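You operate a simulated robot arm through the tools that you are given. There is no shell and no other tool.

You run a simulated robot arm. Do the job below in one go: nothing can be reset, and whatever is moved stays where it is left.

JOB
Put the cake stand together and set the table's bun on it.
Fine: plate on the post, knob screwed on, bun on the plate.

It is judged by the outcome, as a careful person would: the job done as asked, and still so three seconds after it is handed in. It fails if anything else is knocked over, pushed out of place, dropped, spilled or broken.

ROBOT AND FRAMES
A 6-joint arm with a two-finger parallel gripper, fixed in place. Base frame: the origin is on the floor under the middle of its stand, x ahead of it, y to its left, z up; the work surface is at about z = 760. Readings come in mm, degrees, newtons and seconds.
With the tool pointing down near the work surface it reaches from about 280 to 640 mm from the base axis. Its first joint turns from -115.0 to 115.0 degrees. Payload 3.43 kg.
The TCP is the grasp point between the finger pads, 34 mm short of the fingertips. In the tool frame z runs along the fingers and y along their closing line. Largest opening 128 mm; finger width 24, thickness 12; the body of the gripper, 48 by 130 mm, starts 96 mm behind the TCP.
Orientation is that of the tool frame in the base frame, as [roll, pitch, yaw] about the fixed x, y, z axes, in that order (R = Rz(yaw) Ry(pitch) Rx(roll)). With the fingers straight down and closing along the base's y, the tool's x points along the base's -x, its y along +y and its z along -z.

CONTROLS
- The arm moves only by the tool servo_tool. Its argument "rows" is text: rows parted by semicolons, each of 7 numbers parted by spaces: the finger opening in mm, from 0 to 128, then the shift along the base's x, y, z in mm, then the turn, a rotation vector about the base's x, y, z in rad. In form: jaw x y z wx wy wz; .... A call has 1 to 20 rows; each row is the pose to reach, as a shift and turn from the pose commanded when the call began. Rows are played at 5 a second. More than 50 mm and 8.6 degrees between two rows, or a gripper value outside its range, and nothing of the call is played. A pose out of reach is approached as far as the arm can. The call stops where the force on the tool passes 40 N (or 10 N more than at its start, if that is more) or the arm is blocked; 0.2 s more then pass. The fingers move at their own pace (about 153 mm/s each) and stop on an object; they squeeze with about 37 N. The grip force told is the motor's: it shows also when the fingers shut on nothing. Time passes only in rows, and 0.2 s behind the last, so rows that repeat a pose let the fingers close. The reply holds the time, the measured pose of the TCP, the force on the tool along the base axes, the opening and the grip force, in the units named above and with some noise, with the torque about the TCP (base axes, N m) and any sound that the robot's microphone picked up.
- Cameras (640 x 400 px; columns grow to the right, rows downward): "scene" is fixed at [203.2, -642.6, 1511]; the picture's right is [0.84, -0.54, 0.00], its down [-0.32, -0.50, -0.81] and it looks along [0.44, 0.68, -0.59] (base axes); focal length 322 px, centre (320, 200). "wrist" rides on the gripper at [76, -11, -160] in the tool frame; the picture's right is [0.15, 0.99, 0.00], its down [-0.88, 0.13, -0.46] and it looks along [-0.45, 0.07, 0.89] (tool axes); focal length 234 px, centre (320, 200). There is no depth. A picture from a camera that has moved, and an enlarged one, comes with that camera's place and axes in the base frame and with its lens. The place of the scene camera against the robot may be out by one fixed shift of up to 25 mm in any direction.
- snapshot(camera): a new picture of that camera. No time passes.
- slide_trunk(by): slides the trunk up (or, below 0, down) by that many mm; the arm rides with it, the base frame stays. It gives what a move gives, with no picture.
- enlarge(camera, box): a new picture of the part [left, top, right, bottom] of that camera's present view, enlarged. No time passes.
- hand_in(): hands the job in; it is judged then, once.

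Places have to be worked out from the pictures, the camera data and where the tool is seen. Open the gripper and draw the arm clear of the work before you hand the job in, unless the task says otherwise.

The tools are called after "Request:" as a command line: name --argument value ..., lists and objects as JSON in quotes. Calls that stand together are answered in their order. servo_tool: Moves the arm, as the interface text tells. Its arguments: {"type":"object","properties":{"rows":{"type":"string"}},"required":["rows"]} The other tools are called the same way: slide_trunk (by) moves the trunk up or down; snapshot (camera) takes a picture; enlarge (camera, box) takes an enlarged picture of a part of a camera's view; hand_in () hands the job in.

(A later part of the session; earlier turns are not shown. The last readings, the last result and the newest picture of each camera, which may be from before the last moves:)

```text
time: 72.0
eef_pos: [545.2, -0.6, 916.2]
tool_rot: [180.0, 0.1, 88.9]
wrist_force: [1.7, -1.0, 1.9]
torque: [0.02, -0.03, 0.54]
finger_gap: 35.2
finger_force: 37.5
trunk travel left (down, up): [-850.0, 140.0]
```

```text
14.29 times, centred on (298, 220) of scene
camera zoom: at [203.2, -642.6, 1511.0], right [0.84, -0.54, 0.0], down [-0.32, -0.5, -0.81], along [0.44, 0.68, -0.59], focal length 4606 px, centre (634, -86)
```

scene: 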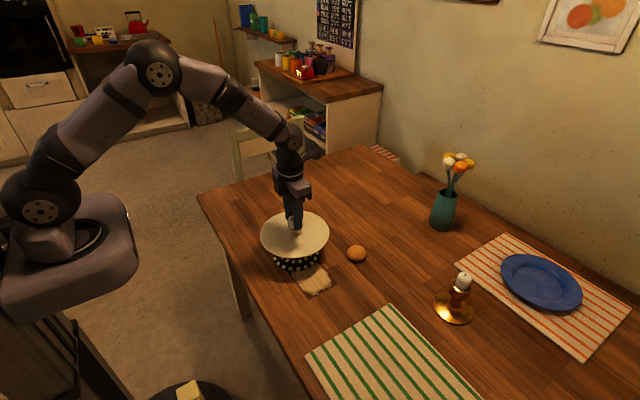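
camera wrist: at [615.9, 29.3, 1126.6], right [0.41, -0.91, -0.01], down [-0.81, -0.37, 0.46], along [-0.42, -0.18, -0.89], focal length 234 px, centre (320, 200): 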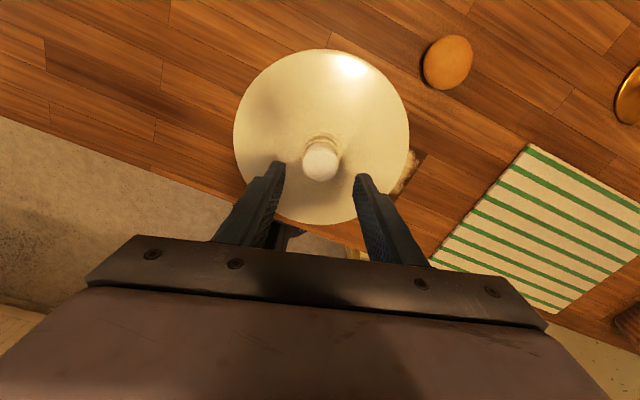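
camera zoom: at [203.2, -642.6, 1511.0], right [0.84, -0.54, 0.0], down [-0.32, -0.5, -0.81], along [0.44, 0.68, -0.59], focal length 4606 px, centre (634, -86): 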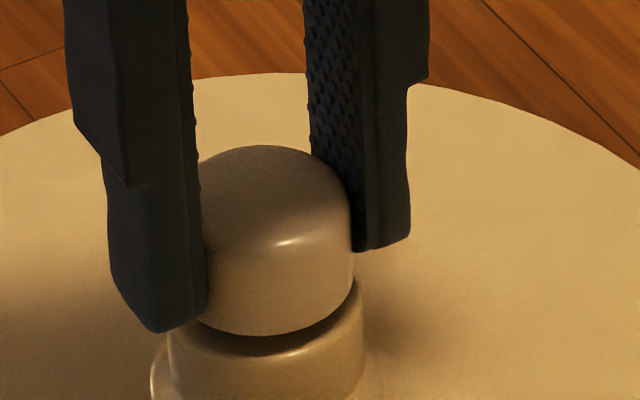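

The scene view shows a dark crescent of maybe 2–3 mm between knob and hub. I release the knob, rise clear and back off, to inspect it side-on with the wrist camera.

Request:
servo_tool --rows "38 0 0 0 0 0 0; 48 0 0 0 0 0 0; 60 0 0 0 0 0 0; 60 0 0 0 0 0 0; 60 0 0 15 0 0 0; 60 0 0 35 0 0 0; 60 0 0 55 0 0 0; 60 0 0 55 0 0 0.148; 60 0 0 55 0 0 0.296; 60 0 0 55 0 0 0.444; 60 0 0 55 0 0 0.592; 60 0 0 55 0 0 0.74; 60 0 0 55 0 0 0.888; 60 0 0 55 0 0 1.036; 60 0 0 55 0 0 1.184; 60 0 0 55 0 0 1.332; 60 0 0 55 0 0 1.48; 60 0 0 55 0 0 1.59; 60 0 0 55 0 0 1.59"

Request:
enlarge --camera "scene" --box '[284, 206, 312, 234]'

```text
time: 76.0
eef_pos: [545.7, -2.2, 971.0]
tool_rot: [-180.0, 0.0, -179.9]
wrist_force: [-0.2, 0.1, 0.3]
torque: [-0.02, 0.01, 0.02]
finger_gap: 60.0
finger_force: 0.1
trunk travel left (down, up): [-850.0, 140.0]
```

```text
14.29 times, centred on (298, 220) of scene
camera zoom: at [203.2, -642.6, 1511.0], right [0.84, -0.54, 0.0], down [-0.32, -0.5, -0.81], along [0.44, 0.68, -0.59], focal length 4606 px, centre (634, -86)
```

zoom: 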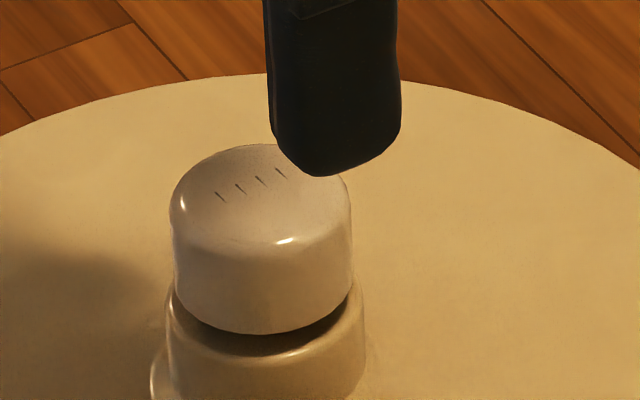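

A gap is visible indeed. I back away toward the base, tilt the tool and bring the wrist camera to the knob's height for a side view (fingertips stay short of the plate edge at x ≈ 440).

Request:
servo_tool --rows "60 -40 0 0 0 0 0; 60 -80 0 0 0 0 0; 60 -120 0 0 0 0 0; 60 -150 0 -5 0 -0.14 0; 60 -160 0 -15 0 -0.28 0; 60 -165 0 -30 0 -0.42 0; 60 -165 0 -45 0 -0.56 0; 60 -165 0 -60 0 -0.7 0; 60 -165 0 -75 0 -0.84 0; 60 -165 0 -85 0 -0.96 0; 60 -165 0 -90 0 -1.05 0; 60 -165 0 -90 0 -1.05 0"

Request:
snapshot --camera "wrist"

```text
time: 77.9
eef_pos: [446.3, -4.2, 882.9]
tool_rot: [180.0, 46.6, 179.9]
wrist_force: [-14.7, -1.2, 33.9]
torque: [0.24, -0.08, 0.16]
finger_gap: 60.2
finger_force: 0.0
out of reach, approached as far as the arm can: row 6, 7, 8, 9
trunk travel left (down, up): [-850.0, 140.0]
stopped in row 9: the force on the tool passed its limit at 83 N (the readings are from after the stop); the commanded pose is now the measured one
```

```text
taken
camera wrist: at [277.9, -14.5, 936.3], right [-0.1, 0.99, -0.11], down [0.27, 0.13, 0.95], along [0.96, 0.07, -0.28], focal length 234 px, centre (320, 200)
```

wrist: 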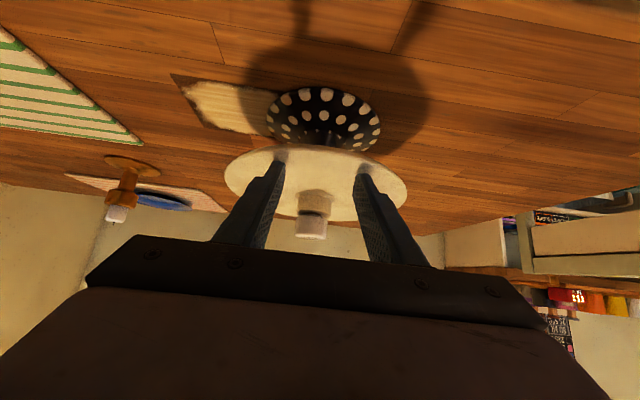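

The near limit of the arm's reach pushed the fingertips onto the plate's near edge. I look at the stand before moving anything.

Request:
snapshot --camera "scene"

Request:
enlarge --camera "wrist" --box '[210, 80, 430, 250]'

Request:
enlarge --camera "scene" --box '[240, 180, 350, 280]'

```text
taken
```

scene: 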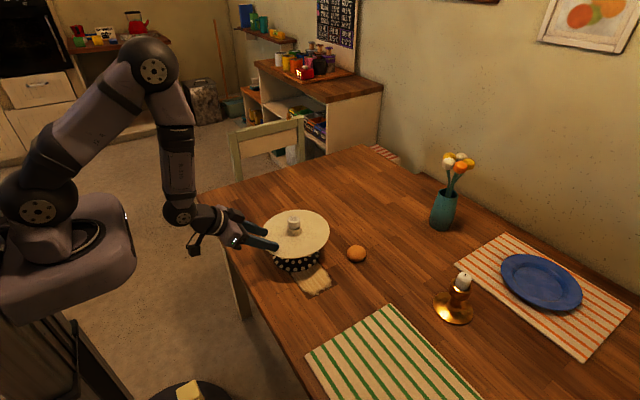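

```text
2.35 times, centred on (320, 165) of wrist
camera zoom: at [277.9, -14.5, 936.3], right [-0.1, 0.99, -0.11], down [0.27, 0.13, 0.95], along [0.96, 0.07, -0.28], focal length 551 px, centre (320, 282)
```

zoom: 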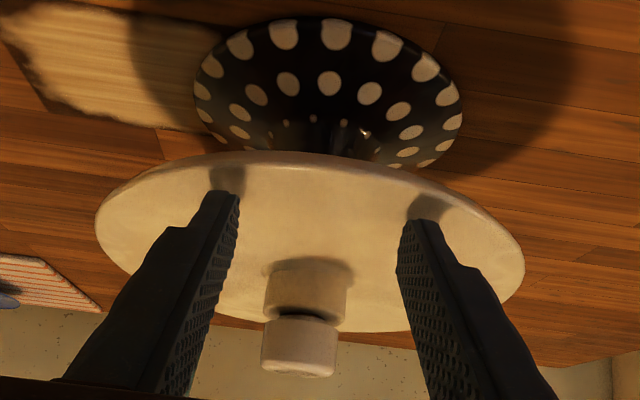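

```text
4.00 times, centred on (295, 230) of scene
camera zoom: at [203.2, -642.6, 1511.0], right [0.84, -0.54, 0.0], down [-0.32, -0.5, -0.81], along [0.44, 0.68, -0.59], focal length 1290 px, centre (420, 80)
```

zoom: 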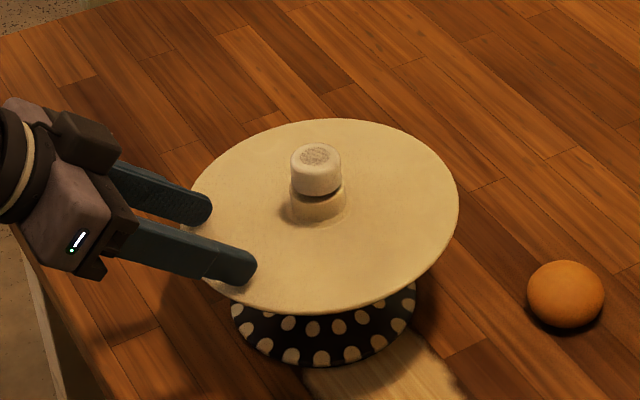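

The stand is still upright with the fingertips resting on the plate's near edge. I lift straight up, gently, to unload it.

Request:
servo_tool --rows "60 0 0 4 0 0 0; 60 0 0 10 0 0 0; 60 0 0 20 0 0 0; 60 0 0 35 0 0 0; 60 0 0 50 0 0 0; 60 0 0 50 0 0 0"

Request:
snapshot --camera "wrist"

Request:
enlarge --camera "wrist" --box '[200, 80, 440, 250]'

Request:
enlarge --camera "scene" --box '[240, 180, 350, 280]'

```text
time: 79.3
eef_pos: [467.9, -3.8, 921.7]
tool_rot: [-180.0, 45.9, 180.0]
wrist_force: [0.6, 0.2, 0.0]
torque: [0.0, 0.03, -0.01]
finger_gap: 59.9
finger_force: 0.2
out of reach, approached as far as the arm can: row 2, 3, 4, 5, 6
trunk travel left (down, up): [-850.0, 140.0]
```

```text
taken
camera wrist: at [299.7, -14.9, 977.3], right [-0.1, 0.99, -0.1], down [0.29, 0.13, 0.95], along [0.95, 0.07, -0.3], focal length 234 px, centre (320, 200)
```

wrist: 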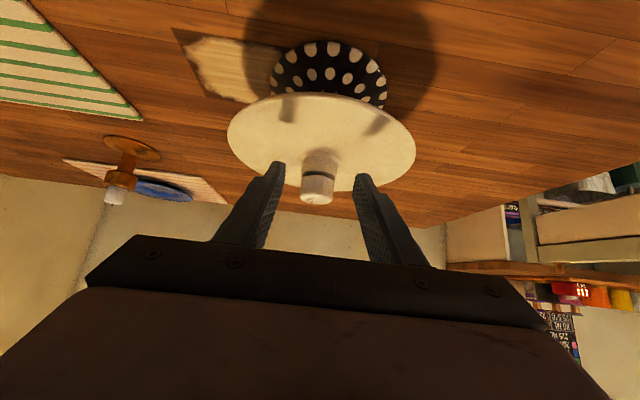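

```text
2.35 times, centred on (320, 165) of wrist
camera zoom: at [299.7, -14.9, 977.3], right [-0.1, 0.99, -0.1], down [0.29, 0.13, 0.95], along [0.95, 0.07, -0.3], focal length 551 px, centre (320, 282)
```

zoom: 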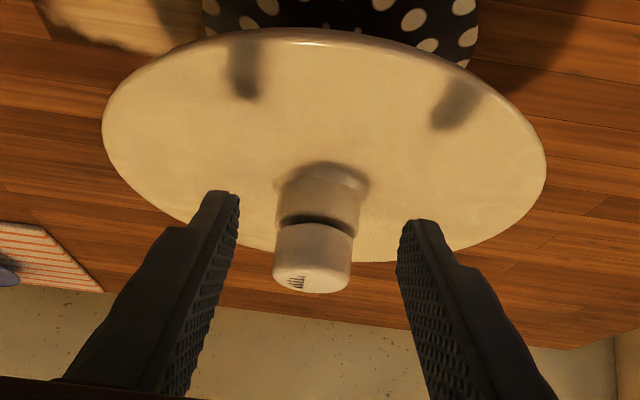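

```text
4.00 times, centred on (295, 230) of scene
camera zoom: at [203.2, -642.6, 1511.0], right [0.84, -0.54, 0.0], down [-0.32, -0.5, -0.81], along [0.44, 0.68, -0.59], focal length 1290 px, centre (420, 80)
```

zoom: 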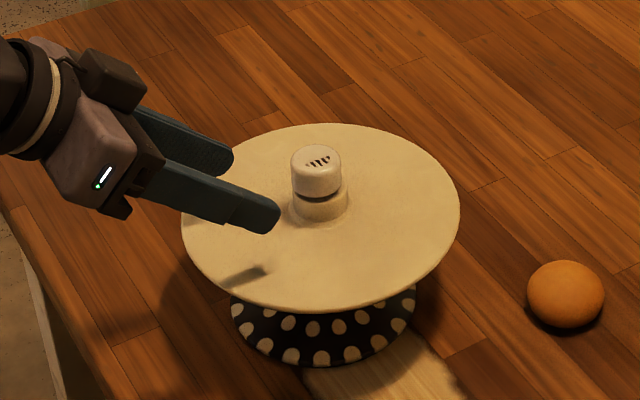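

The stand is unloaded and intact. From this pose the knob–hub joint is well visible, so I zoom in on it.

Request:
enlarge --camera "wrist" --box '[290, 140, 350, 210]'

```text
5.71 times, centred on (320, 175) of wrist
camera zoom: at [299.7, -14.9, 977.3], right [-0.1, 0.99, -0.1], down [0.29, 0.13, 0.95], along [0.95, 0.07, -0.3], focal length 1338 px, centre (320, 343)
```

zoom: 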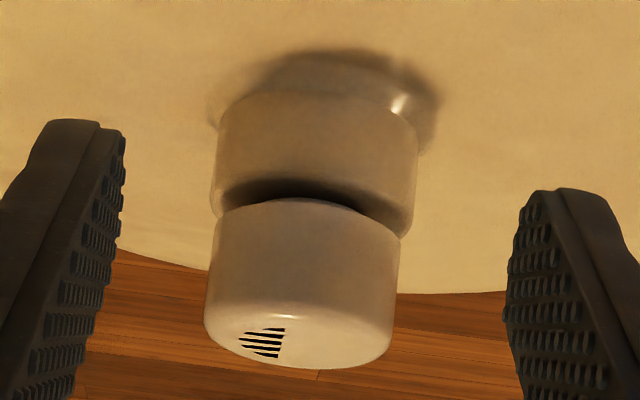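

The side view shows a remaining gap of roughly 2–3 mm, so the knob is on the thread but not fully home; the base was slipping on the table because little weight presses on it. I return to vertical above the stand and will grip again, pressing down while turning to hold the base by friction.

Request:
servo_tool --rows "60 0 0 8 0 0.1 0; 60 0 0 16 0 0.2 0; 60 0 0 24 0 0.3 0; 60 0 0 32 0 0.4 0; 60 0 0 40 0 0.5 0; 60 0 0 45 0 0.6 0; 60 0 0 50 0 0.7 0; 60 0 0 50 0 0.801 0; 60 0 0 50 0 0.801 0"

```text
time: 81.3
eef_pos: [467.4, -2.6, 973.1]
tool_rot: [180.0, 0.1, 180.0]
wrist_force: [0.1, 0.1, -0.4]
torque: [0.0, -0.04, 0.02]
finger_gap: 59.9
finger_force: 0.0
trunk travel left (down, up): [-850.0, 140.0]
```

The tool is vertical at (467, −3, 973). I move above the knob at about (546, −2) and look down to centre on it.

Request:
servo_tool --rows "60 30 0.4 0 0 0 0; 60 60 0.7 0 0 0 0; 60 78.3 0.7 0 0 0 0; 60 78.3 0.7 0 0 0 0"

Request:
enlarge --camera "wrist" --box '[260, 90, 380, 210]'

```text
time: 82.3
eef_pos: [546.2, -2.4, 972.1]
tool_rot: [180.0, 0.0, 179.9]
wrist_force: [-0.5, -0.6, -1.1]
torque: [-0.03, 0.0, -0.01]
finger_gap: 60.1
finger_force: 0.1
trunk travel left (down, up): [-850.0, 140.0]
```

```text
3.33 times, centred on (320, 150) of wrist
camera zoom: at [469.6, -13.7, 1131.3], right [-0.15, 0.99, 0.0], down [0.88, 0.13, 0.46], along [0.45, 0.07, -0.89], focal length 781 px, centre (320, 367)
```

zoom: 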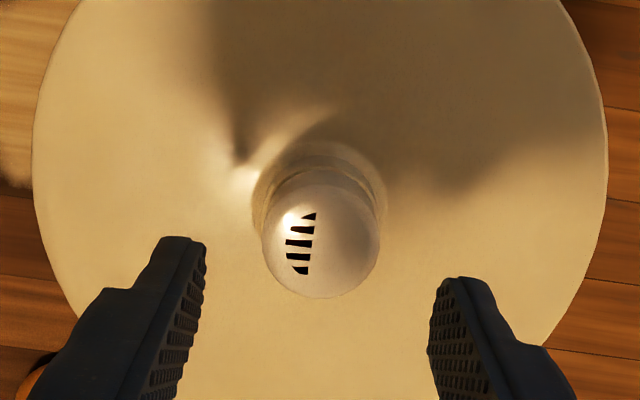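

Knob is within 0.6 mm of the tool axis. I wind the wrist back counter-clockwise in the air again.

Request:
servo_tool --rows "60 0 0.4 0 0 0 0.148; 60 0 0.4 0 0 0 0.296; 60 0 0.4 0 0 0 0.444; 60 0 0.4 0 0 0 0.592; 60 0 0.4 0 0 0 0.74; 60 0 0.4 0 0 0 0.888; 60 0 0.4 0 0 0 1.036; 60 0 0.4 0 0 0 1.184; 60 0 0.4 0 0 0 1.332; 60 0 0.4 0 0 0 1.48; 60 0 0.4 0 0 0 1.628; 60 0 0.4 0 0 0 1.776; 60 0 0.4 0 0 0 1.924; 60 0 0.4 0 0 0 2.072; 60 0 0.4 0 0 0 2.22; 60 0 0.4 0 0 0 2.368; 60 0 0.4 0 0 0 2.516; 60 0 0.4 0 0 0 2.65; 60 0 0.4 0 0 0 2.65"

Request:
enlarge --camera "wrist" --box '[260, 90, 380, 210]'

```text
time: 86.3
eef_pos: [546.8, -2.6, 973.1]
tool_rot: [-180.0, 0.2, -28.0]
wrist_force: [0.8, 0.1, -0.1]
torque: [-0.02, 0.04, 0.01]
finger_gap: 60.1
finger_force: 0.1
trunk travel left (down, up): [-850.0, 140.0]
```

```text
3.33 times, centred on (320, 150) of wrist
camera zoom: at [617.9, -28.4, 1130.9], right [-0.34, -0.94, 0.0], down [-0.84, 0.3, 0.46], along [-0.43, 0.15, -0.89], focal length 781 px, centre (320, 367)
```

zoom: 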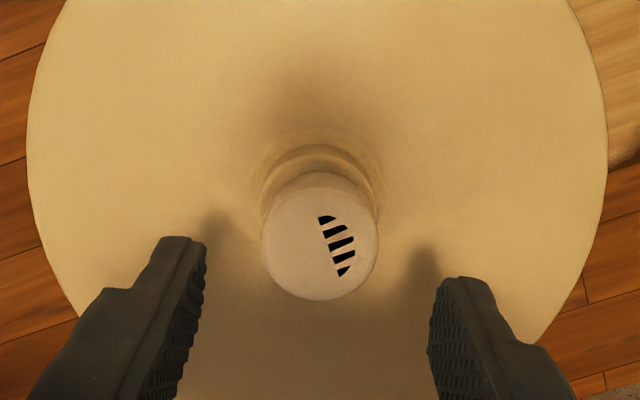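

Still centred. I lower around the knob and grip it at the same height as before.

Request:
servo_tool --rows "60 0 0 -15 0 0 0; 60 0 0 -30 0 0 0; 60 0 0 -45 0 0 0; 60 0 0 -53 0 0 0; 60 0 0 -57 0 0 0; 60 0 0 -57 0 0 0; 46 0 0 -57 0 0 0; 38 0 0 -57 0 0 0; 0 0 0 -57 0 0 0; 0 0 0 -57 0 0 0; 0 0 0 -57 0 0 0"

```text
time: 88.7
eef_pos: [545.9, -2.9, 914.5]
tool_rot: [180.0, 0.1, -28.3]
wrist_force: [-0.2, -2.3, 0.8]
torque: [-0.06, 0.01, -0.02]
finger_gap: 35.0
finger_force: 37.3
trunk travel left (down, up): [-850.0, 140.0]
```

Gripped with small forces. I press down about 2.5 mm-equivalent to load the base, then read the force.

Request:
servo_tool --rows "0 0 0 -0.8 0 0 0; 0 0 0 -1.6 0 0 0; 0 0 0 -2.5 0 0 0; 0 0 0 -2.5 0 0 0"

Request:
enlarge --camera "scene" --box '[276, 240, 324, 276]'

Request:
enlarge --camera "scene" --box '[284, 206, 312, 234]'

```text
time: 89.7
eef_pos: [546.3, -2.1, 914.3]
tool_rot: [-179.8, -0.1, -28.2]
wrist_force: [0.5, 0.9, 13.5]
torque: [0.2, 0.74, 0.03]
finger_gap: 34.9
finger_force: 36.8
trunk travel left (down, up): [-850.0, 140.0]
```

```text
11.11 times, centred on (300, 258) of scene
camera zoom: at [203.2, -642.6, 1511.0], right [0.84, -0.54, 0.0], down [-0.32, -0.5, -0.81], along [0.44, 0.68, -0.59], focal length 3582 px, centre (542, -444)
```

zoom: 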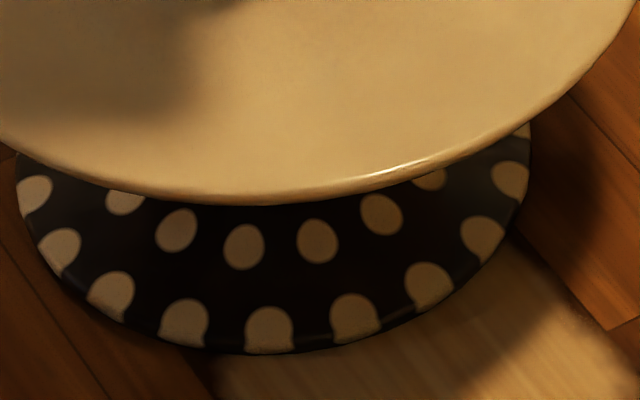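

```text
14.29 times, centred on (298, 220) of scene
camera zoom: at [203.2, -642.6, 1511.0], right [0.84, -0.54, 0.0], down [-0.32, -0.5, -0.81], along [0.44, 0.68, -0.59], focal length 4606 px, centre (634, -86)
```

zoom: 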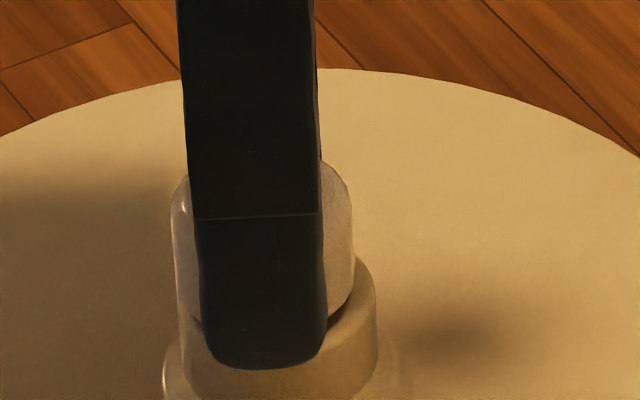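

Now 13.5 N presses down on the stand. I note the dots' positions and turn clockwise 80° with this press, then compare.

Request:
servo_tool --rows "0 0 0 0 0 0 -0.14; 0 0 0 -0.1 0 0 -0.28; 0 0 0 -0.2 0 0 -0.42; 0 0 0 -0.3 0 0 -0.56; 0 0 0 -0.4 0 0 -0.7; 0 0 0 -0.5 0 0 -0.84; 0 0 0 -0.5 0 0 -0.98; 0 0 0 -0.6 0 0 -1.12; 0 0 0 -0.6 0 0 -1.26; 0 0 0 -0.7 0 0 -1.4; 0 0 0 -0.7 0 0 -1.4"

Request:
enlarge --camera "scene" --box '[276, 240, 324, 276]'

Request:
enlarge --camera "scene" --box '[284, 206, 312, 234]'

```text
time: 92.1
eef_pos: [543.9, -2.3, 910.8]
tool_rot: [179.9, 0.1, -108.5]
wrist_force: [-0.9, 1.0, 1.5]
torque: [0.13, -0.05, 0.65]
finger_gap: 34.8
finger_force: 37.1
trunk travel left (down, up): [-850.0, 140.0]
```

```text
11.11 times, centred on (300, 258) of scene
camera zoom: at [203.2, -642.6, 1511.0], right [0.84, -0.54, 0.0], down [-0.32, -0.5, -0.81], along [0.44, 0.68, -0.59], focal length 3582 px, centre (542, -444)
```

zoom: 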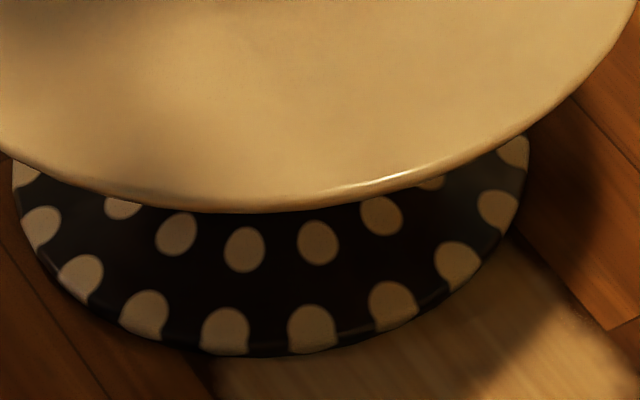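

```text
14.29 times, centred on (298, 220) of scene
camera zoom: at [203.2, -642.6, 1511.0], right [0.84, -0.54, 0.0], down [-0.32, -0.5, -0.81], along [0.44, 0.68, -0.59], focal length 4606 px, centre (634, -86)
```

zoom: 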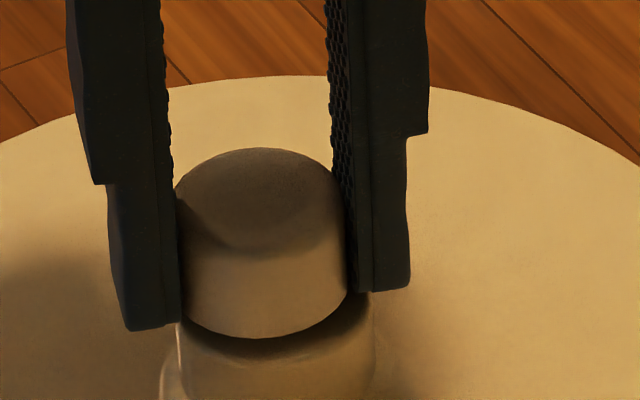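

Again the base turned along (torque 0.65 N·m), so the knob resists further turning. To tell a firm stop from a stiff thread, I turn back 32° counter-clockwise and watch whether the base moves and what torque shows.

Request:
servo_tool --rows "0 0 0 0 0 0 0.14; 0 0 0 0 0 0 0.28; 0 0 0 0 0 0 0.42; 0 0 0 0 0 0 0.56; 0 0 0 0 0 0 0.56"

Request:
enlarge --camera "scene" --box '[276, 240, 324, 276]'

Request:
enlarge --camera "scene" --box '[284, 206, 312, 234]'

```text
time: 93.3
eef_pos: [545.3, -2.6, 912.3]
tool_rot: [179.9, 0.1, -76.3]
wrist_force: [-5.7, 0.1, 0.8]
torque: [0.03, 0.15, 0.01]
finger_gap: 35.2
finger_force: 36.9
trunk travel left (down, up): [-850.0, 140.0]
```

```text
11.11 times, centred on (300, 258) of scene
camera zoom: at [203.2, -642.6, 1511.0], right [0.84, -0.54, 0.0], down [-0.32, -0.5, -0.81], along [0.44, 0.68, -0.59], focal length 3582 px, centre (542, -444)
```

zoom: 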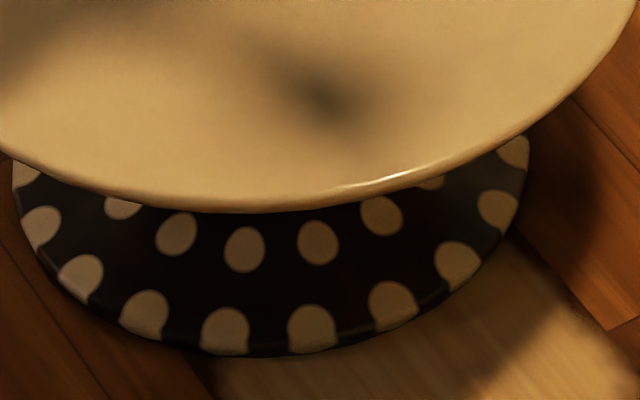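

```text
14.29 times, centred on (298, 220) of scene
camera zoom: at [203.2, -642.6, 1511.0], right [0.84, -0.54, 0.0], down [-0.32, -0.5, -0.81], along [0.44, 0.68, -0.59], focal length 4606 px, centre (634, -86)
```

zoom: 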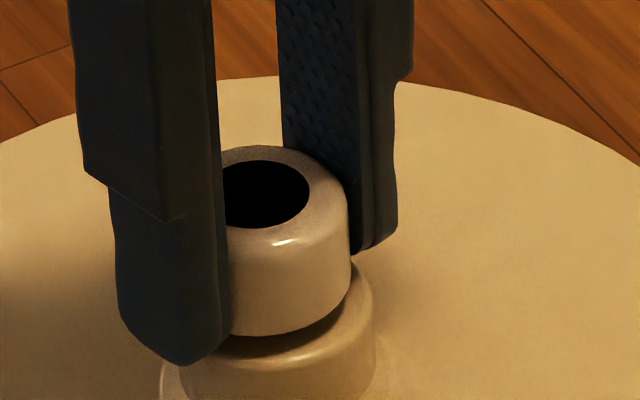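

Turning back was free (torque 0, base unmoved), so clockwise there's a firm stop. I turn clockwise again in steps to confirm the stop recurs at the same angle.

Request:
servo_tool --rows "0 0.9 0 0 0 0 -0.14; 0 0.9 0 0 0 0 -0.28; 0 0.9 0 0 0 0 -0.42; 0 0.9 0 0 0 0 -0.42"

```text
time: 94.3
eef_pos: [546.0, -1.7, 912.4]
tool_rot: [179.9, 0.1, -100.5]
wrist_force: [-7.5, 2.2, -0.2]
torque: [0.09, 0.24, 0.01]
finger_gap: 34.7
finger_force: 36.8
trunk travel left (down, up): [-850.0, 140.0]
```

Still free at 24° back (torque 0.01). I correct x by −2 mm to null the side force and turn the remaining bit to the former stop.

Request:
servo_tool --rows "0 -1 0 0 0 0 0; 0 -2 0 0 0 0 0; 0 -2 0 0 0 0 -0.07; 0 -2 0 0 0 0 -0.14; 0 -2 0 0 0 0 -0.14"

```text
time: 95.5
eef_pos: [546.6, -2.3, 911.7]
tool_rot: [-180.0, 0.1, -108.4]
wrist_force: [1.8, 3.3, -0.8]
torque: [0.05, 0.01, 0.41]
finger_gap: 34.9
finger_force: 36.5
trunk travel left (down, up): [-850.0, 140.0]
```

The stop recurs at the same angle, so it's a real end stop. I release, rise, and move to a diagonal position at (426, −122) — well clear of plate and arm limits — for a true side view of the knob.

Request:
servo_tool --rows "40 0 0 0 0 0 0; 55 0 0 0 0 0 0; 70 0 0 0 0 0 0; 70 0 0 15 0 0 0; 70 0 0 40 0 0 0; 70 0 0 65 0 0 0; 70 -25 -25 70 0 0 -0.12; 70 -50 -50 70 0 0 -0.24; 70 -75 -75 70 0 0 -0.36; 70 -100 -100 70 0 0 -0.464; 70 -120 -120 70 0 0 -0.464; 70 -120 -120 70 0 0 -0.464"

```text
time: 98.1
eef_pos: [425.7, -122.8, 982.1]
tool_rot: [179.8, 0.1, -135.0]
wrist_force: [0.3, 0.3, 0.0]
torque: [0.02, 0.04, 0.01]
finger_gap: 70.0
finger_force: 0.3
trunk travel left (down, up): [-850.0, 140.0]
```

Now at (426, −123, 982), heading −135°. I tilt the tool toward the stand in small steps while lowering, opening the jaws fully for an unobstructed view.

Request:
servo_tool --rows "90 0 0 -10 0.09 -0.09 0; 110 0 0 -20 0.18 -0.18 0; 128 0 0 -30 0.27 -0.27 0; 128 0 0 -40 0.36 -0.36 0; 128 0 0 -50 0.45 -0.45 0; 128 0 0 -60 0.54 -0.54 0; 128 0 0 -70 0.63 -0.63 0; 128 0 0 -80 0.72 -0.72 0; 128 0 0 -80 0.72 -0.72 0"

Request:
snapshot --camera "wrist"

```text
time: 100.1
eef_pos: [425.3, -122.2, 901.8]
tool_rot: [-179.9, 58.6, -134.8]
wrist_force: [0.1, 0.7, 0.4]
torque: [-0.02, -0.05, 0.03]
finger_gap: 127.9
finger_force: 0.0
trunk travel left (down, up): [-850.0, 140.0]
```

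```text
taken
camera wrist: at [307.7, -254.7, 920.1], right [-0.75, 0.65, -0.13], down [-0.04, 0.14, 0.99], along [0.66, 0.75, -0.08], focal length 234 px, centre (320, 200)
```

wrist: 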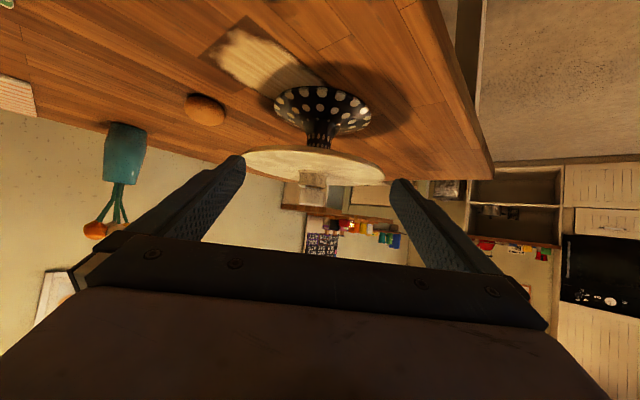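

A good side view. I zoom in on knob, hub and plate.

Request:
enlarge --camera "wrist" --box '[285, 140, 345, 200]'

Request:
enlarge --camera "wrist" --box '[235, 80, 395, 210]'

```text
6.67 times, centred on (315, 170) of wrist
camera zoom: at [307.7, -254.7, 920.1], right [-0.75, 0.65, -0.13], down [-0.04, 0.14, 0.99], along [0.66, 0.75, -0.08], focal length 1561 px, centre (353, 400)
```

zoom: 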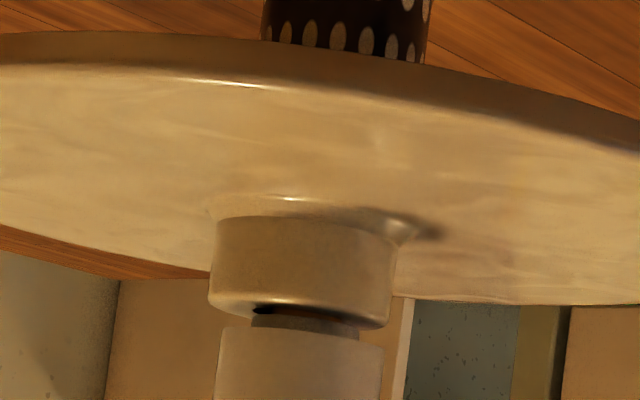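

```text
3.08 times, centred on (315, 145) of wrist
camera zoom: at [307.7, -254.7, 920.1], right [-0.75, 0.65, -0.13], down [-0.04, 0.14, 0.99], along [0.66, 0.75, -0.08], focal length 720 px, centre (335, 369)
```

zoom: 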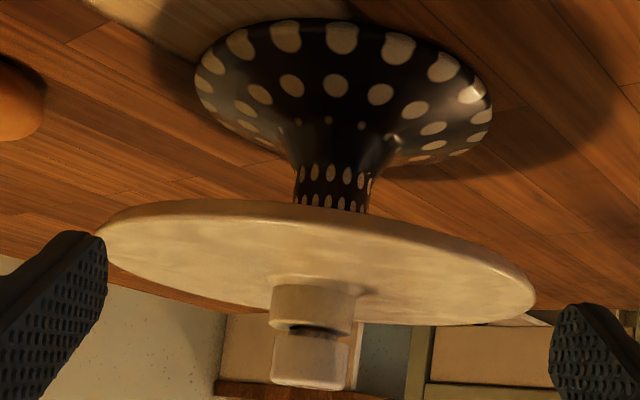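

Now it's clear there's a narrower neck (≈23 mm) under the knob, which explains the apparent gap. I zoom in further to see whether that neck rests on the hub.

Request:
enlarge --camera "wrist" --box '[303, 178, 327, 200]'

```text
16.00 times, centred on (315, 189) of wrist
camera zoom: at [307.7, -254.7, 920.1], right [-0.75, 0.65, -0.13], down [-0.04, 0.14, 0.99], along [0.66, 0.75, -0.08], focal length 3747 px, centre (400, 376)
```

zoom: 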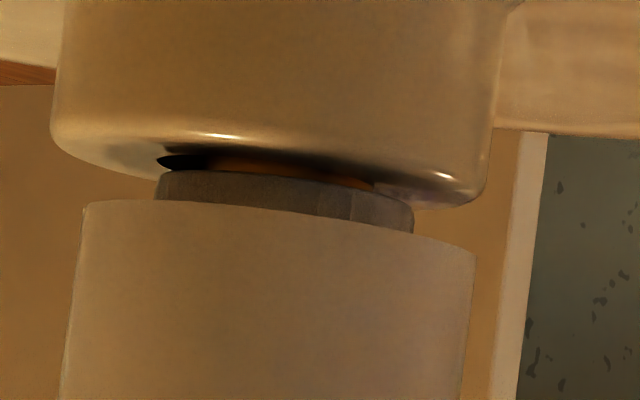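

The neck sits only about 1.5 mm above the hub, level and coaxial, at the thread's firm stop. I go back over the knob for one last firm tightening with more downward press; first I bring the tool upright again.

Request:
servo_tool --rows "110 0 0 10 -0.09 0.09 0; 90 0 0 20 -0.18 0.18 0; 80 0 0 30 -0.27 0.27 0; 70 0 0 40 -0.36 0.36 0; 70 0 0 50 -0.45 0.45 0; 70 0 0 60 -0.54 0.54 0; 70 0 0 70 -0.63 0.63 0; 70 0 0 80 -0.72 0.72 0; 70 0 0 80 -0.72 0.72 0"

```text
time: 102.1
eef_pos: [425.1, -124.6, 983.1]
tool_rot: [-179.9, 0.1, -134.8]
wrist_force: [0.6, 0.8, 0.5]
torque: [-0.01, 0.0, 0.01]
finger_gap: 70.0
finger_force: 0.1
trunk travel left (down, up): [-850.0, 140.0]
```

Upright. I move back above the knob while winding counter-clockwise to heading about −60°.

Request:
servo_tool --rows "60 24 24 0 0 0 0.14; 60 48 48 0 0 0 0.28; 60 72 72 0 0 0 0.42; 60 96 96 0 0 0 0.56; 60 120 121 0 0 0 0.7; 60 120 121 0 0 0 0.84; 60 120 121 0 0 0 0.98; 60 120 121 0 0 0 1.12; 60 120 121 0 0 0 1.26; 60 120 121 0 0 0 1.31; 60 120 121 0 0 0 1.31"

Request:
enlarge --camera "wrist" --box '[260, 90, 380, 210]'

```text
time: 104.5
eef_pos: [544.1, -0.6, 981.5]
tool_rot: [-180.0, 0.0, -59.8]
wrist_force: [0.5, 0.2, 0.0]
torque: [-0.02, -0.01, -0.03]
finger_gap: 60.1
finger_force: 0.0
trunk travel left (down, up): [-850.0, 140.0]
```

```text
3.33 times, centred on (320, 150) of wrist
camera zoom: at [592.3, -61.8, 1140.6], right [-0.78, -0.62, 0.0], down [-0.55, 0.7, 0.46], along [-0.28, 0.36, -0.89], focal length 781 px, centre (320, 367)
```

zoom: 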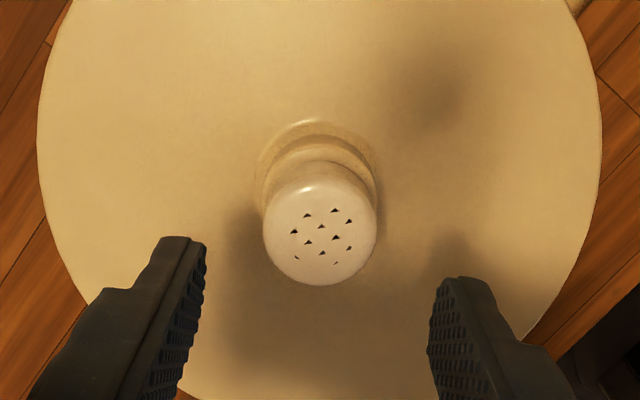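

Knob is about 1 mm off the tool axis; I correct that, lower and grip it again.

Request:
servo_tool --rows "60 0.6 -0.8 -20 0 0 0; 60 0.6 -0.8 -40 0 0 0; 60 0.6 -0.8 -55 0 0 0; 60 0.6 -0.8 -63 0 0 0; 60 0.6 -0.8 -66.5 0 0 0; 60 0.6 -0.8 -66.5 0 0 0; 46 0.6 -0.8 -66.5 0 0 0; 38 0.6 -0.8 -66.5 0 0 0; 0 0.6 -0.8 -66.5 0 0 0; 0 0.6 -0.8 -66.5 0 0 0; 0 0.6 -0.8 -66.5 0 0 0"

Request:
enlarge --camera "scene" --box '[276, 240, 324, 276]'

```text
time: 106.9
eef_pos: [545.5, -1.4, 914.9]
tool_rot: [180.0, 0.1, -59.9]
wrist_force: [0.3, 0.2, 0.4]
torque: [-0.02, 0.0, 0.0]
finger_gap: 36.0
finger_force: 37.3
trunk travel left (down, up): [-850.0, 140.0]
```

```text
11.11 times, centred on (300, 258) of scene
camera zoom: at [203.2, -642.6, 1511.0], right [0.84, -0.54, 0.0], down [-0.32, -0.5, -0.81], along [0.44, 0.68, -0.59], focal length 3582 px, centre (542, -444)
```

zoom: 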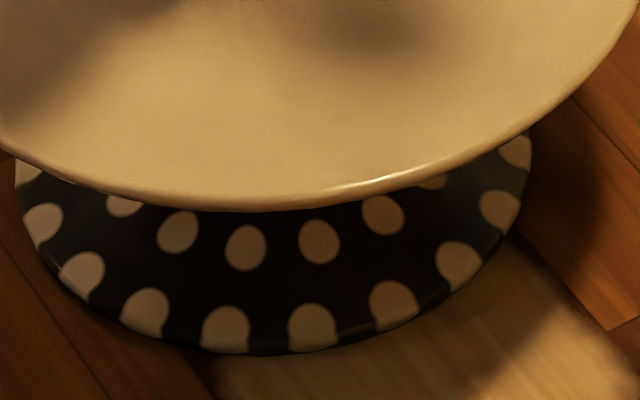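

A clean, force-free grip. I turn 12° clockwise without pressing, to see where the stop torque begins.

Request:
servo_tool --rows "0 0 0 0 0 0 -0.07; 0 0 0 0 0 0 -0.14; 0 0 0 0 0 0 -0.21; 0 0 0 0 0 0 -0.21"

Request:
enlarge --camera "scene" --box '[276, 240, 324, 276]'

```text
time: 107.9
eef_pos: [546.3, -0.8, 916.0]
tool_rot: [180.0, 0.0, -72.0]
wrist_force: [0.4, 0.5, 0.4]
torque: [0.0, -0.04, 0.54]
finger_gap: 35.7
finger_force: 36.9
trunk travel left (down, up): [-850.0, 140.0]
```

```text
11.11 times, centred on (300, 258) of scene
camera zoom: at [203.2, -642.6, 1511.0], right [0.84, -0.54, 0.0], down [-0.32, -0.5, -0.81], along [0.44, 0.68, -0.59], focal length 3582 px, centre (542, -444)
```

zoom: 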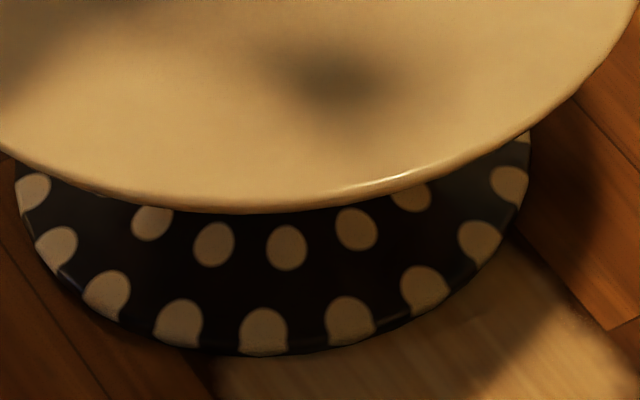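

The base again followed fully: knob is at its stop. Now I press down about 22 N and apply a stronger final twist of 12°.

Request:
servo_tool --rows "0 0 0 -1.5 0 0 0; 0 0 0 -3 0 0 0; 0 0 0 -4 0 0 0; 0 0 0 -4 0 0 -0.05; 0 0 0 -4 0 0 -0.1; 0 0 0 -4 0 0 -0.15; 0 0 0 -4 0 0 -0.2"

Request:
enlarge --camera "scene" --box '[276, 240, 324, 276]'

```text
time: 109.5
eef_pos: [545.5, -1.8, 910.6]
tool_rot: [-179.8, 0.1, -83.5]
wrist_force: [2.0, 0.4, 17.6]
torque: [-0.08, 0.01, 0.23]
finger_gap: 35.1
finger_force: 36.8
trunk travel left (down, up): [-850.0, 140.0]
```

```text
11.11 times, centred on (300, 258) of scene
camera zoom: at [203.2, -642.6, 1511.0], right [0.84, -0.54, 0.0], down [-0.32, -0.5, -0.81], along [0.44, 0.68, -0.59], focal length 3582 px, centre (542, -444)
```

zoom: 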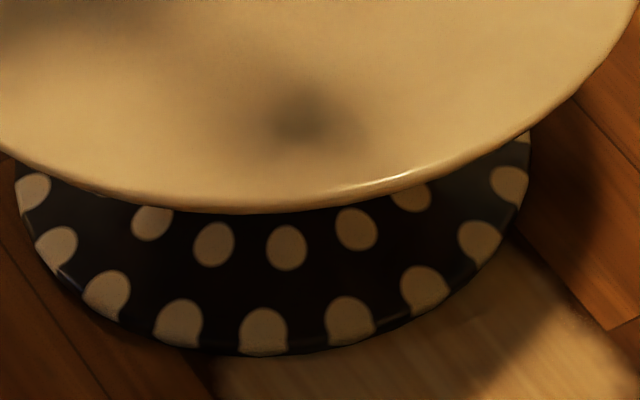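

Base stayed put this time. I check whether the knob turned or the pads slid down on it.

Request:
enlarge --camera "scene" --box '[284, 206, 312, 234]'

Request:
enlarge --camera "wrist" --box '[280, 120, 360, 220]'

```text
14.29 times, centred on (298, 220) of scene
camera zoom: at [203.2, -642.6, 1511.0], right [0.84, -0.54, 0.0], down [-0.32, -0.5, -0.81], along [0.44, 0.68, -0.59], focal length 4606 px, centre (634, -86)
```

zoom: 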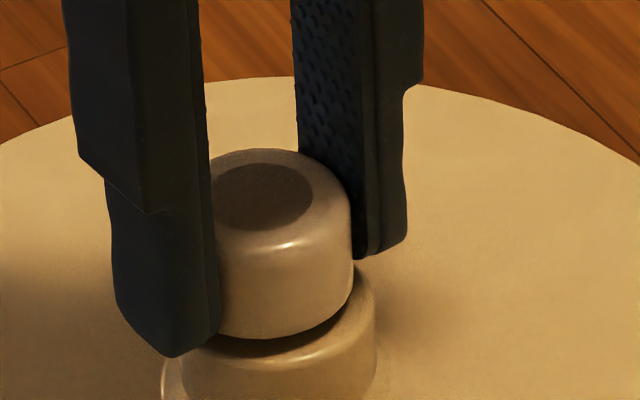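

```text
4.00 times, centred on (320, 170) of wrist
camera zoom: at [563.9, -76.8, 1071.0], right [-0.97, -0.26, 0.0], down [-0.23, 0.86, 0.46], along [-0.11, 0.44, -0.89], focal length 937 px, centre (320, 320)
```

zoom: 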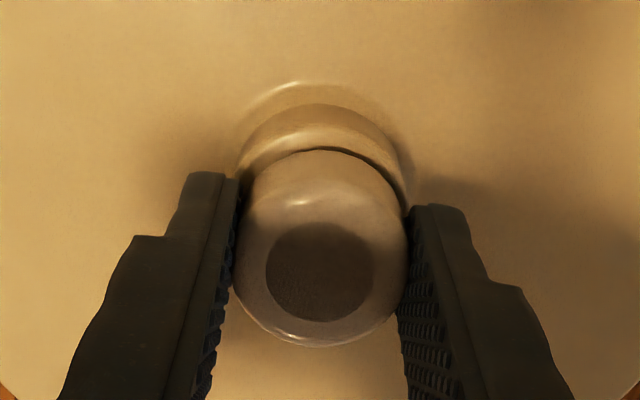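

The pads merely slid on the knob; it is hard at its stop and won't go further. I unload the press, open, and rise clear.

Request:
servo_tool --rows "0 0 0 1.2 0 0 0; 0 0 0 2.4 0 0 0; 0 0 0 3.3 0 0 0; 0 0 0 3.3 0 0 0; 40 0 0 3.3 0 0 0; 50 0 0 3.3 0 0 0; 60 0 0 3.3 0 0 0; 60 0 0 15 0 0 0; 60 0 0 40 0 0 0; 60 0 0 75 0 0 0; 60 0 0 110 0 0 0; 60 0 0 110 0 0 0"

Request:
snapshot --camera "wrist"

Request:
snapshot --camera "scene"

```text
time: 112.1
eef_pos: [544.2, -3.5, 1022.2]
tool_rot: [180.0, 0.1, -83.4]
wrist_force: [1.4, 0.1, 0.4]
torque: [0.01, 0.02, 0.0]
finger_gap: 60.4
finger_force: 0.1
trunk travel left (down, up): [-850.0, 140.0]
```

```text
taken
camera wrist: at [563.7, -77.6, 1180.3], right [-0.97, -0.26, 0.0], down [-0.23, 0.86, 0.46], along [-0.12, 0.44, -0.89], focal length 234 px, centre (320, 200)
```

wrist: 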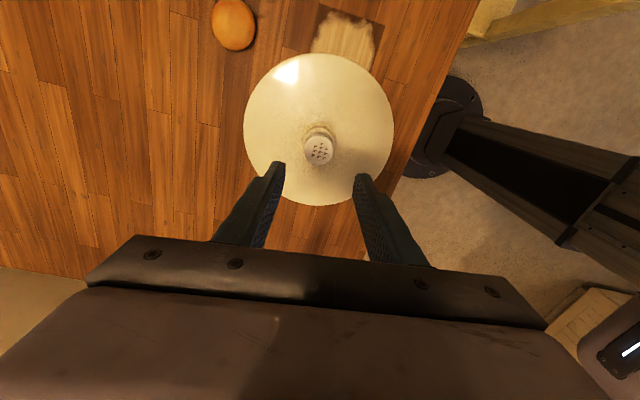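

```text
taken
```

scene: 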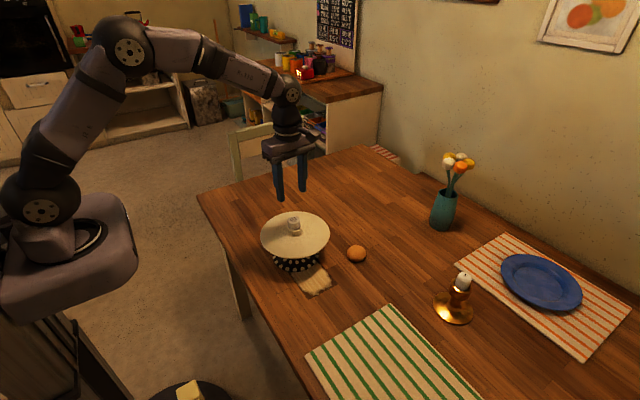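

The stand looks right, but I'm not fully sure that stop is the true end of the thread, since the first start was made with some side load. I'll back the knob off and re-thread it well-centred; first I wind the wrist clockwise in the air for a long counter-clockwise stroke.

Request:
servo_tool --rows "60 0 0 0 0 0 -0.148; 60 0 0 0 0 0 -0.296; 60 0 0 0 0 0 -0.444; 60 0 0 0 0 0 -0.592; 60 0 0 0 0 0 -0.74; 60 0 0 0 0 0 -0.888; 60 0 0 0 0 0 -1.036; 60 0 0 0 0 0 -1.184; 60 0 0 0 0 0 -1.332; 60 0 0 0 0 0 -1.48; 60 0 0 0 0 0 -1.628; 60 0 0 0 0 0 -1.776; 60 0 0 0 0 0 -1.924; 60 0 0 0 0 0 -2.072; 60 0 0 0 0 0 -2.22; 60 0 0 0 0 0 -2.24"

Request:
servo_tool --rows "60 0 0 0 0 0 -0.148; 60 0 0 0 0 0 -0.296; 60 0 0 0 0 0 -0.444; 60 0 0 0 0 0 -0.592; 60 0 0 0 0 0 -0.74; 60 0 0 0 0 0 -0.888; 60 0 0 0 0 0 -1.036; 60 0 0 0 0 0 -1.184; 60 0 0 0 0 0 -1.332; 60 0 0 0 0 0 -1.48; 60 0 0 0 0 0 -1.628; 60 0 0 0 0 0 -1.776; 60 0 0 0 0 0 -1.924; 60 0 0 0 0 0 -2.072; 60 0 0 0 0 0 -2.15; 60 0 0 0 0 0 -2.15"

```text
time: 115.5
eef_pos: [545.6, -2.2, 1020.8]
tool_rot: [179.9, 0.1, 148.2]
wrist_force: [1.0, -0.6, 1.0]
torque: [-0.02, 0.02, 0.0]
finger_gap: 59.9
finger_force: 0.2
trunk travel left (down, up): [-850.0, 140.0]
```

```text
time: 118.9
eef_pos: [547.6, -2.7, 1021.5]
tool_rot: [-180.0, 0.2, 24.9]
wrist_force: [0.6, -1.0, -0.1]
torque: [0.0, 0.01, -0.01]
finger_gap: 60.2
finger_force: 0.2
trunk travel left (down, up): [-850.0, 140.0]
```

At heading 25° now. I look down to check centring on the knob before descending.

Request:
enlarge --camera "wrist" --box '[260, 80, 380, 200]'

Request:
enlarge --camera "scene" --box '[284, 206, 312, 234]'

```text
3.33 times, centred on (320, 140) of wrist
camera zoom: at [609.3, 39.6, 1179.9], right [0.55, -0.83, 0.0], down [-0.74, -0.49, 0.46], along [-0.38, -0.25, -0.89], focal length 781 px, centre (320, 400)
```

zoom: 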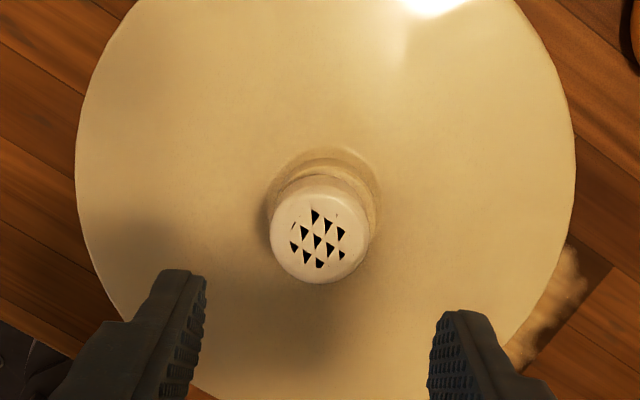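

```text
14.29 times, centred on (298, 220) of scene
camera zoom: at [203.2, -642.6, 1511.0], right [0.84, -0.54, 0.0], down [-0.32, -0.5, -0.81], along [0.44, 0.68, -0.59], focal length 4606 px, centre (634, -86)
```

zoom: 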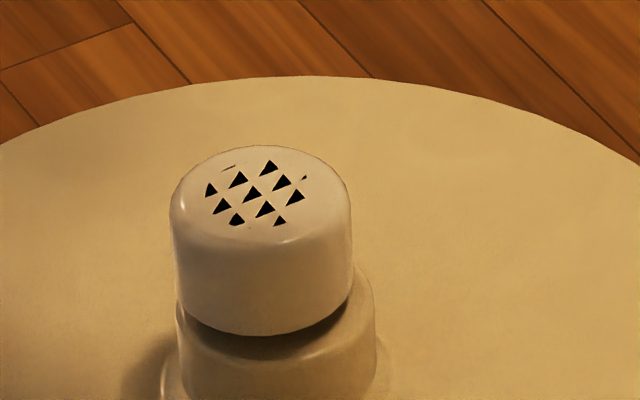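

Centred within 0.5 mm. I lower around the knob and grip it.

Request:
servo_tool --rows "60 0 0 -30 0 0 0; 60 0 0 -60 0 0 0; 60 0 0 -85 0 0 0; 60 0 0 -100 0 0 0; 60 0 0 -105.5 0 0 0; 60 0 0 -105.5 0 0 0; 46 0 0 -105.5 0 0 0; 38 0 0 -105.5 0 0 0; 0 0 0 -105.5 0 0 0; 0 0 0 -105.5 0 0 0; 0 0 0 -105.5 0 0 0"

Request:
enlarge --camera "scene" --box '[276, 240, 324, 276]'

```text
time: 121.3
eef_pos: [545.7, -1.5, 915.0]
tool_rot: [-180.0, 0.1, 25.0]
wrist_force: [0.4, -1.7, -0.2]
torque: [-0.1, 0.0, 0.01]
finger_gap: 35.6
finger_force: 37.4
trunk travel left (down, up): [-850.0, 140.0]
```

```text
11.11 times, centred on (300, 258) of scene
camera zoom: at [203.2, -642.6, 1511.0], right [0.84, -0.54, 0.0], down [-0.32, -0.5, -0.81], along [0.44, 0.68, -0.59], focal length 3582 px, centre (542, -444)
```

zoom: 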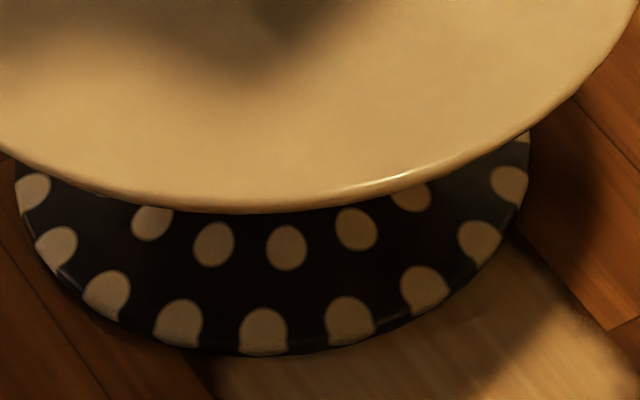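

Now I unscrew counter-clockwise 120° without vertical feed, to measure from the force how the thread moves the knob.

Request:
servo_tool --rows "0 0 0 0 0 0 0.14; 0 0 0 0 0 0 0.28; 0 0 0 0 0 0 0.42; 0 0 0 0 0 0 0.56; 0 0 0 0 0 0 0.7; 0 0 0 0 0 0 0.84; 0 0 0 0 0 0 0.98; 0 0 0 0 0 0 1.12; 0 0 0 0 0 0 1.26; 0 0 0 0 0 0 1.4; 0 0 0 0 0 0 1.54; 0 0 0 0 0 0 1.68; 0 0 0 0 0 0 1.82; 0 0 0 0 0 0 1.96; 0 0 0 0 0 0 2.1; 0 0 0 0 0 0 2.1"

Request:
enlarge --camera "scene" --box '[276, 240, 324, 276]'

```text
time: 124.7
eef_pos: [545.2, -1.0, 915.5]
tool_rot: [180.0, 0.1, 145.5]
wrist_force: [1.1, 0.3, 10.0]
torque: [-0.02, 0.18, 0.02]
finger_gap: 35.5
finger_force: 37.6
trunk travel left (down, up): [-850.0, 140.0]
```

```text
11.11 times, centred on (300, 258) of scene
camera zoom: at [203.2, -642.6, 1511.0], right [0.84, -0.54, 0.0], down [-0.32, -0.5, -0.81], along [0.44, 0.68, -0.59], focal length 3582 px, centre (542, -444)
```

zoom: 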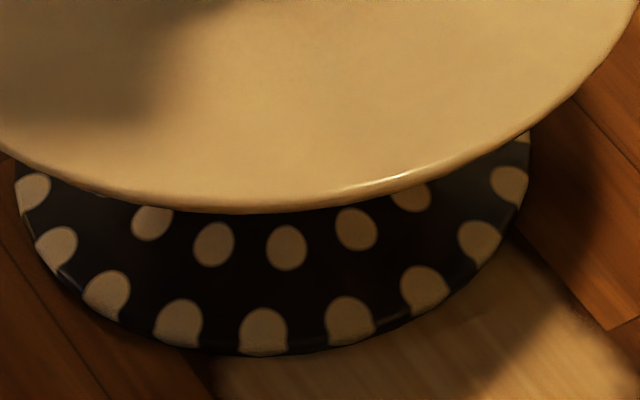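

The thread is clearly a free-running helix: 120° raised the knob enough for +10 N. I feed up 1.9 mm to null it and calibrate the pitch.

Request:
servo_tool --rows "0 0 0 0.7 0 0 0; 0 0 0 1.4 0 0 0; 0 0 0 1.9 0 0 0; 0 0 0 1.9 0 0 0"

```text
time: 125.7
eef_pos: [546.1, -1.2, 917.9]
tool_rot: [-180.0, 0.0, 145.5]
wrist_force: [0.9, -1.3, 0.8]
torque: [-0.02, -0.22, -0.01]
finger_gap: 35.6
finger_force: 36.5
trunk travel left (down, up): [-850.0, 140.0]
```

Fz is nulled by 1.9 mm per 120°, so the pitch is about 6 mm per turn. I continue unscrewing another 120° with matching upward feed to find where the thread begins.

Request:
servo_tool --rows "0 0 0 0.14 0 0 0.14; 0 0 0 0.27 0 0 0.28; 0 0 0 0.41 0 0 0.42; 0 0 0 0.54 0 0 0.56; 0 0 0 0.68 0 0 0.7; 0 0 0 0.82 0 0 0.84; 0 0 0 0.95 0 0 0.98; 0 0 0 1.09 0 0 1.12; 0 0 0 1.22 0 0 1.26; 0 0 0 1.36 0 0 1.4; 0 0 0 1.5 0 0 1.54; 0 0 0 1.63 0 0 1.68; 0 0 0 1.77 0 0 1.82; 0 0 0 1.9 0 0 1.96; 0 0 0 2.04 0 0 2.1; 0 0 0 2.04 0 0 2.1"

```text
time: 129.1
eef_pos: [546.2, -2.2, 919.6]
tool_rot: [179.9, 0.1, -94.3]
wrist_force: [-1.6, -3.8, -7.1]
torque: [-0.21, -0.12, 0.04]
finger_gap: 35.6
finger_force: 37.1
trunk travel left (down, up): [-850.0, 140.0]
```

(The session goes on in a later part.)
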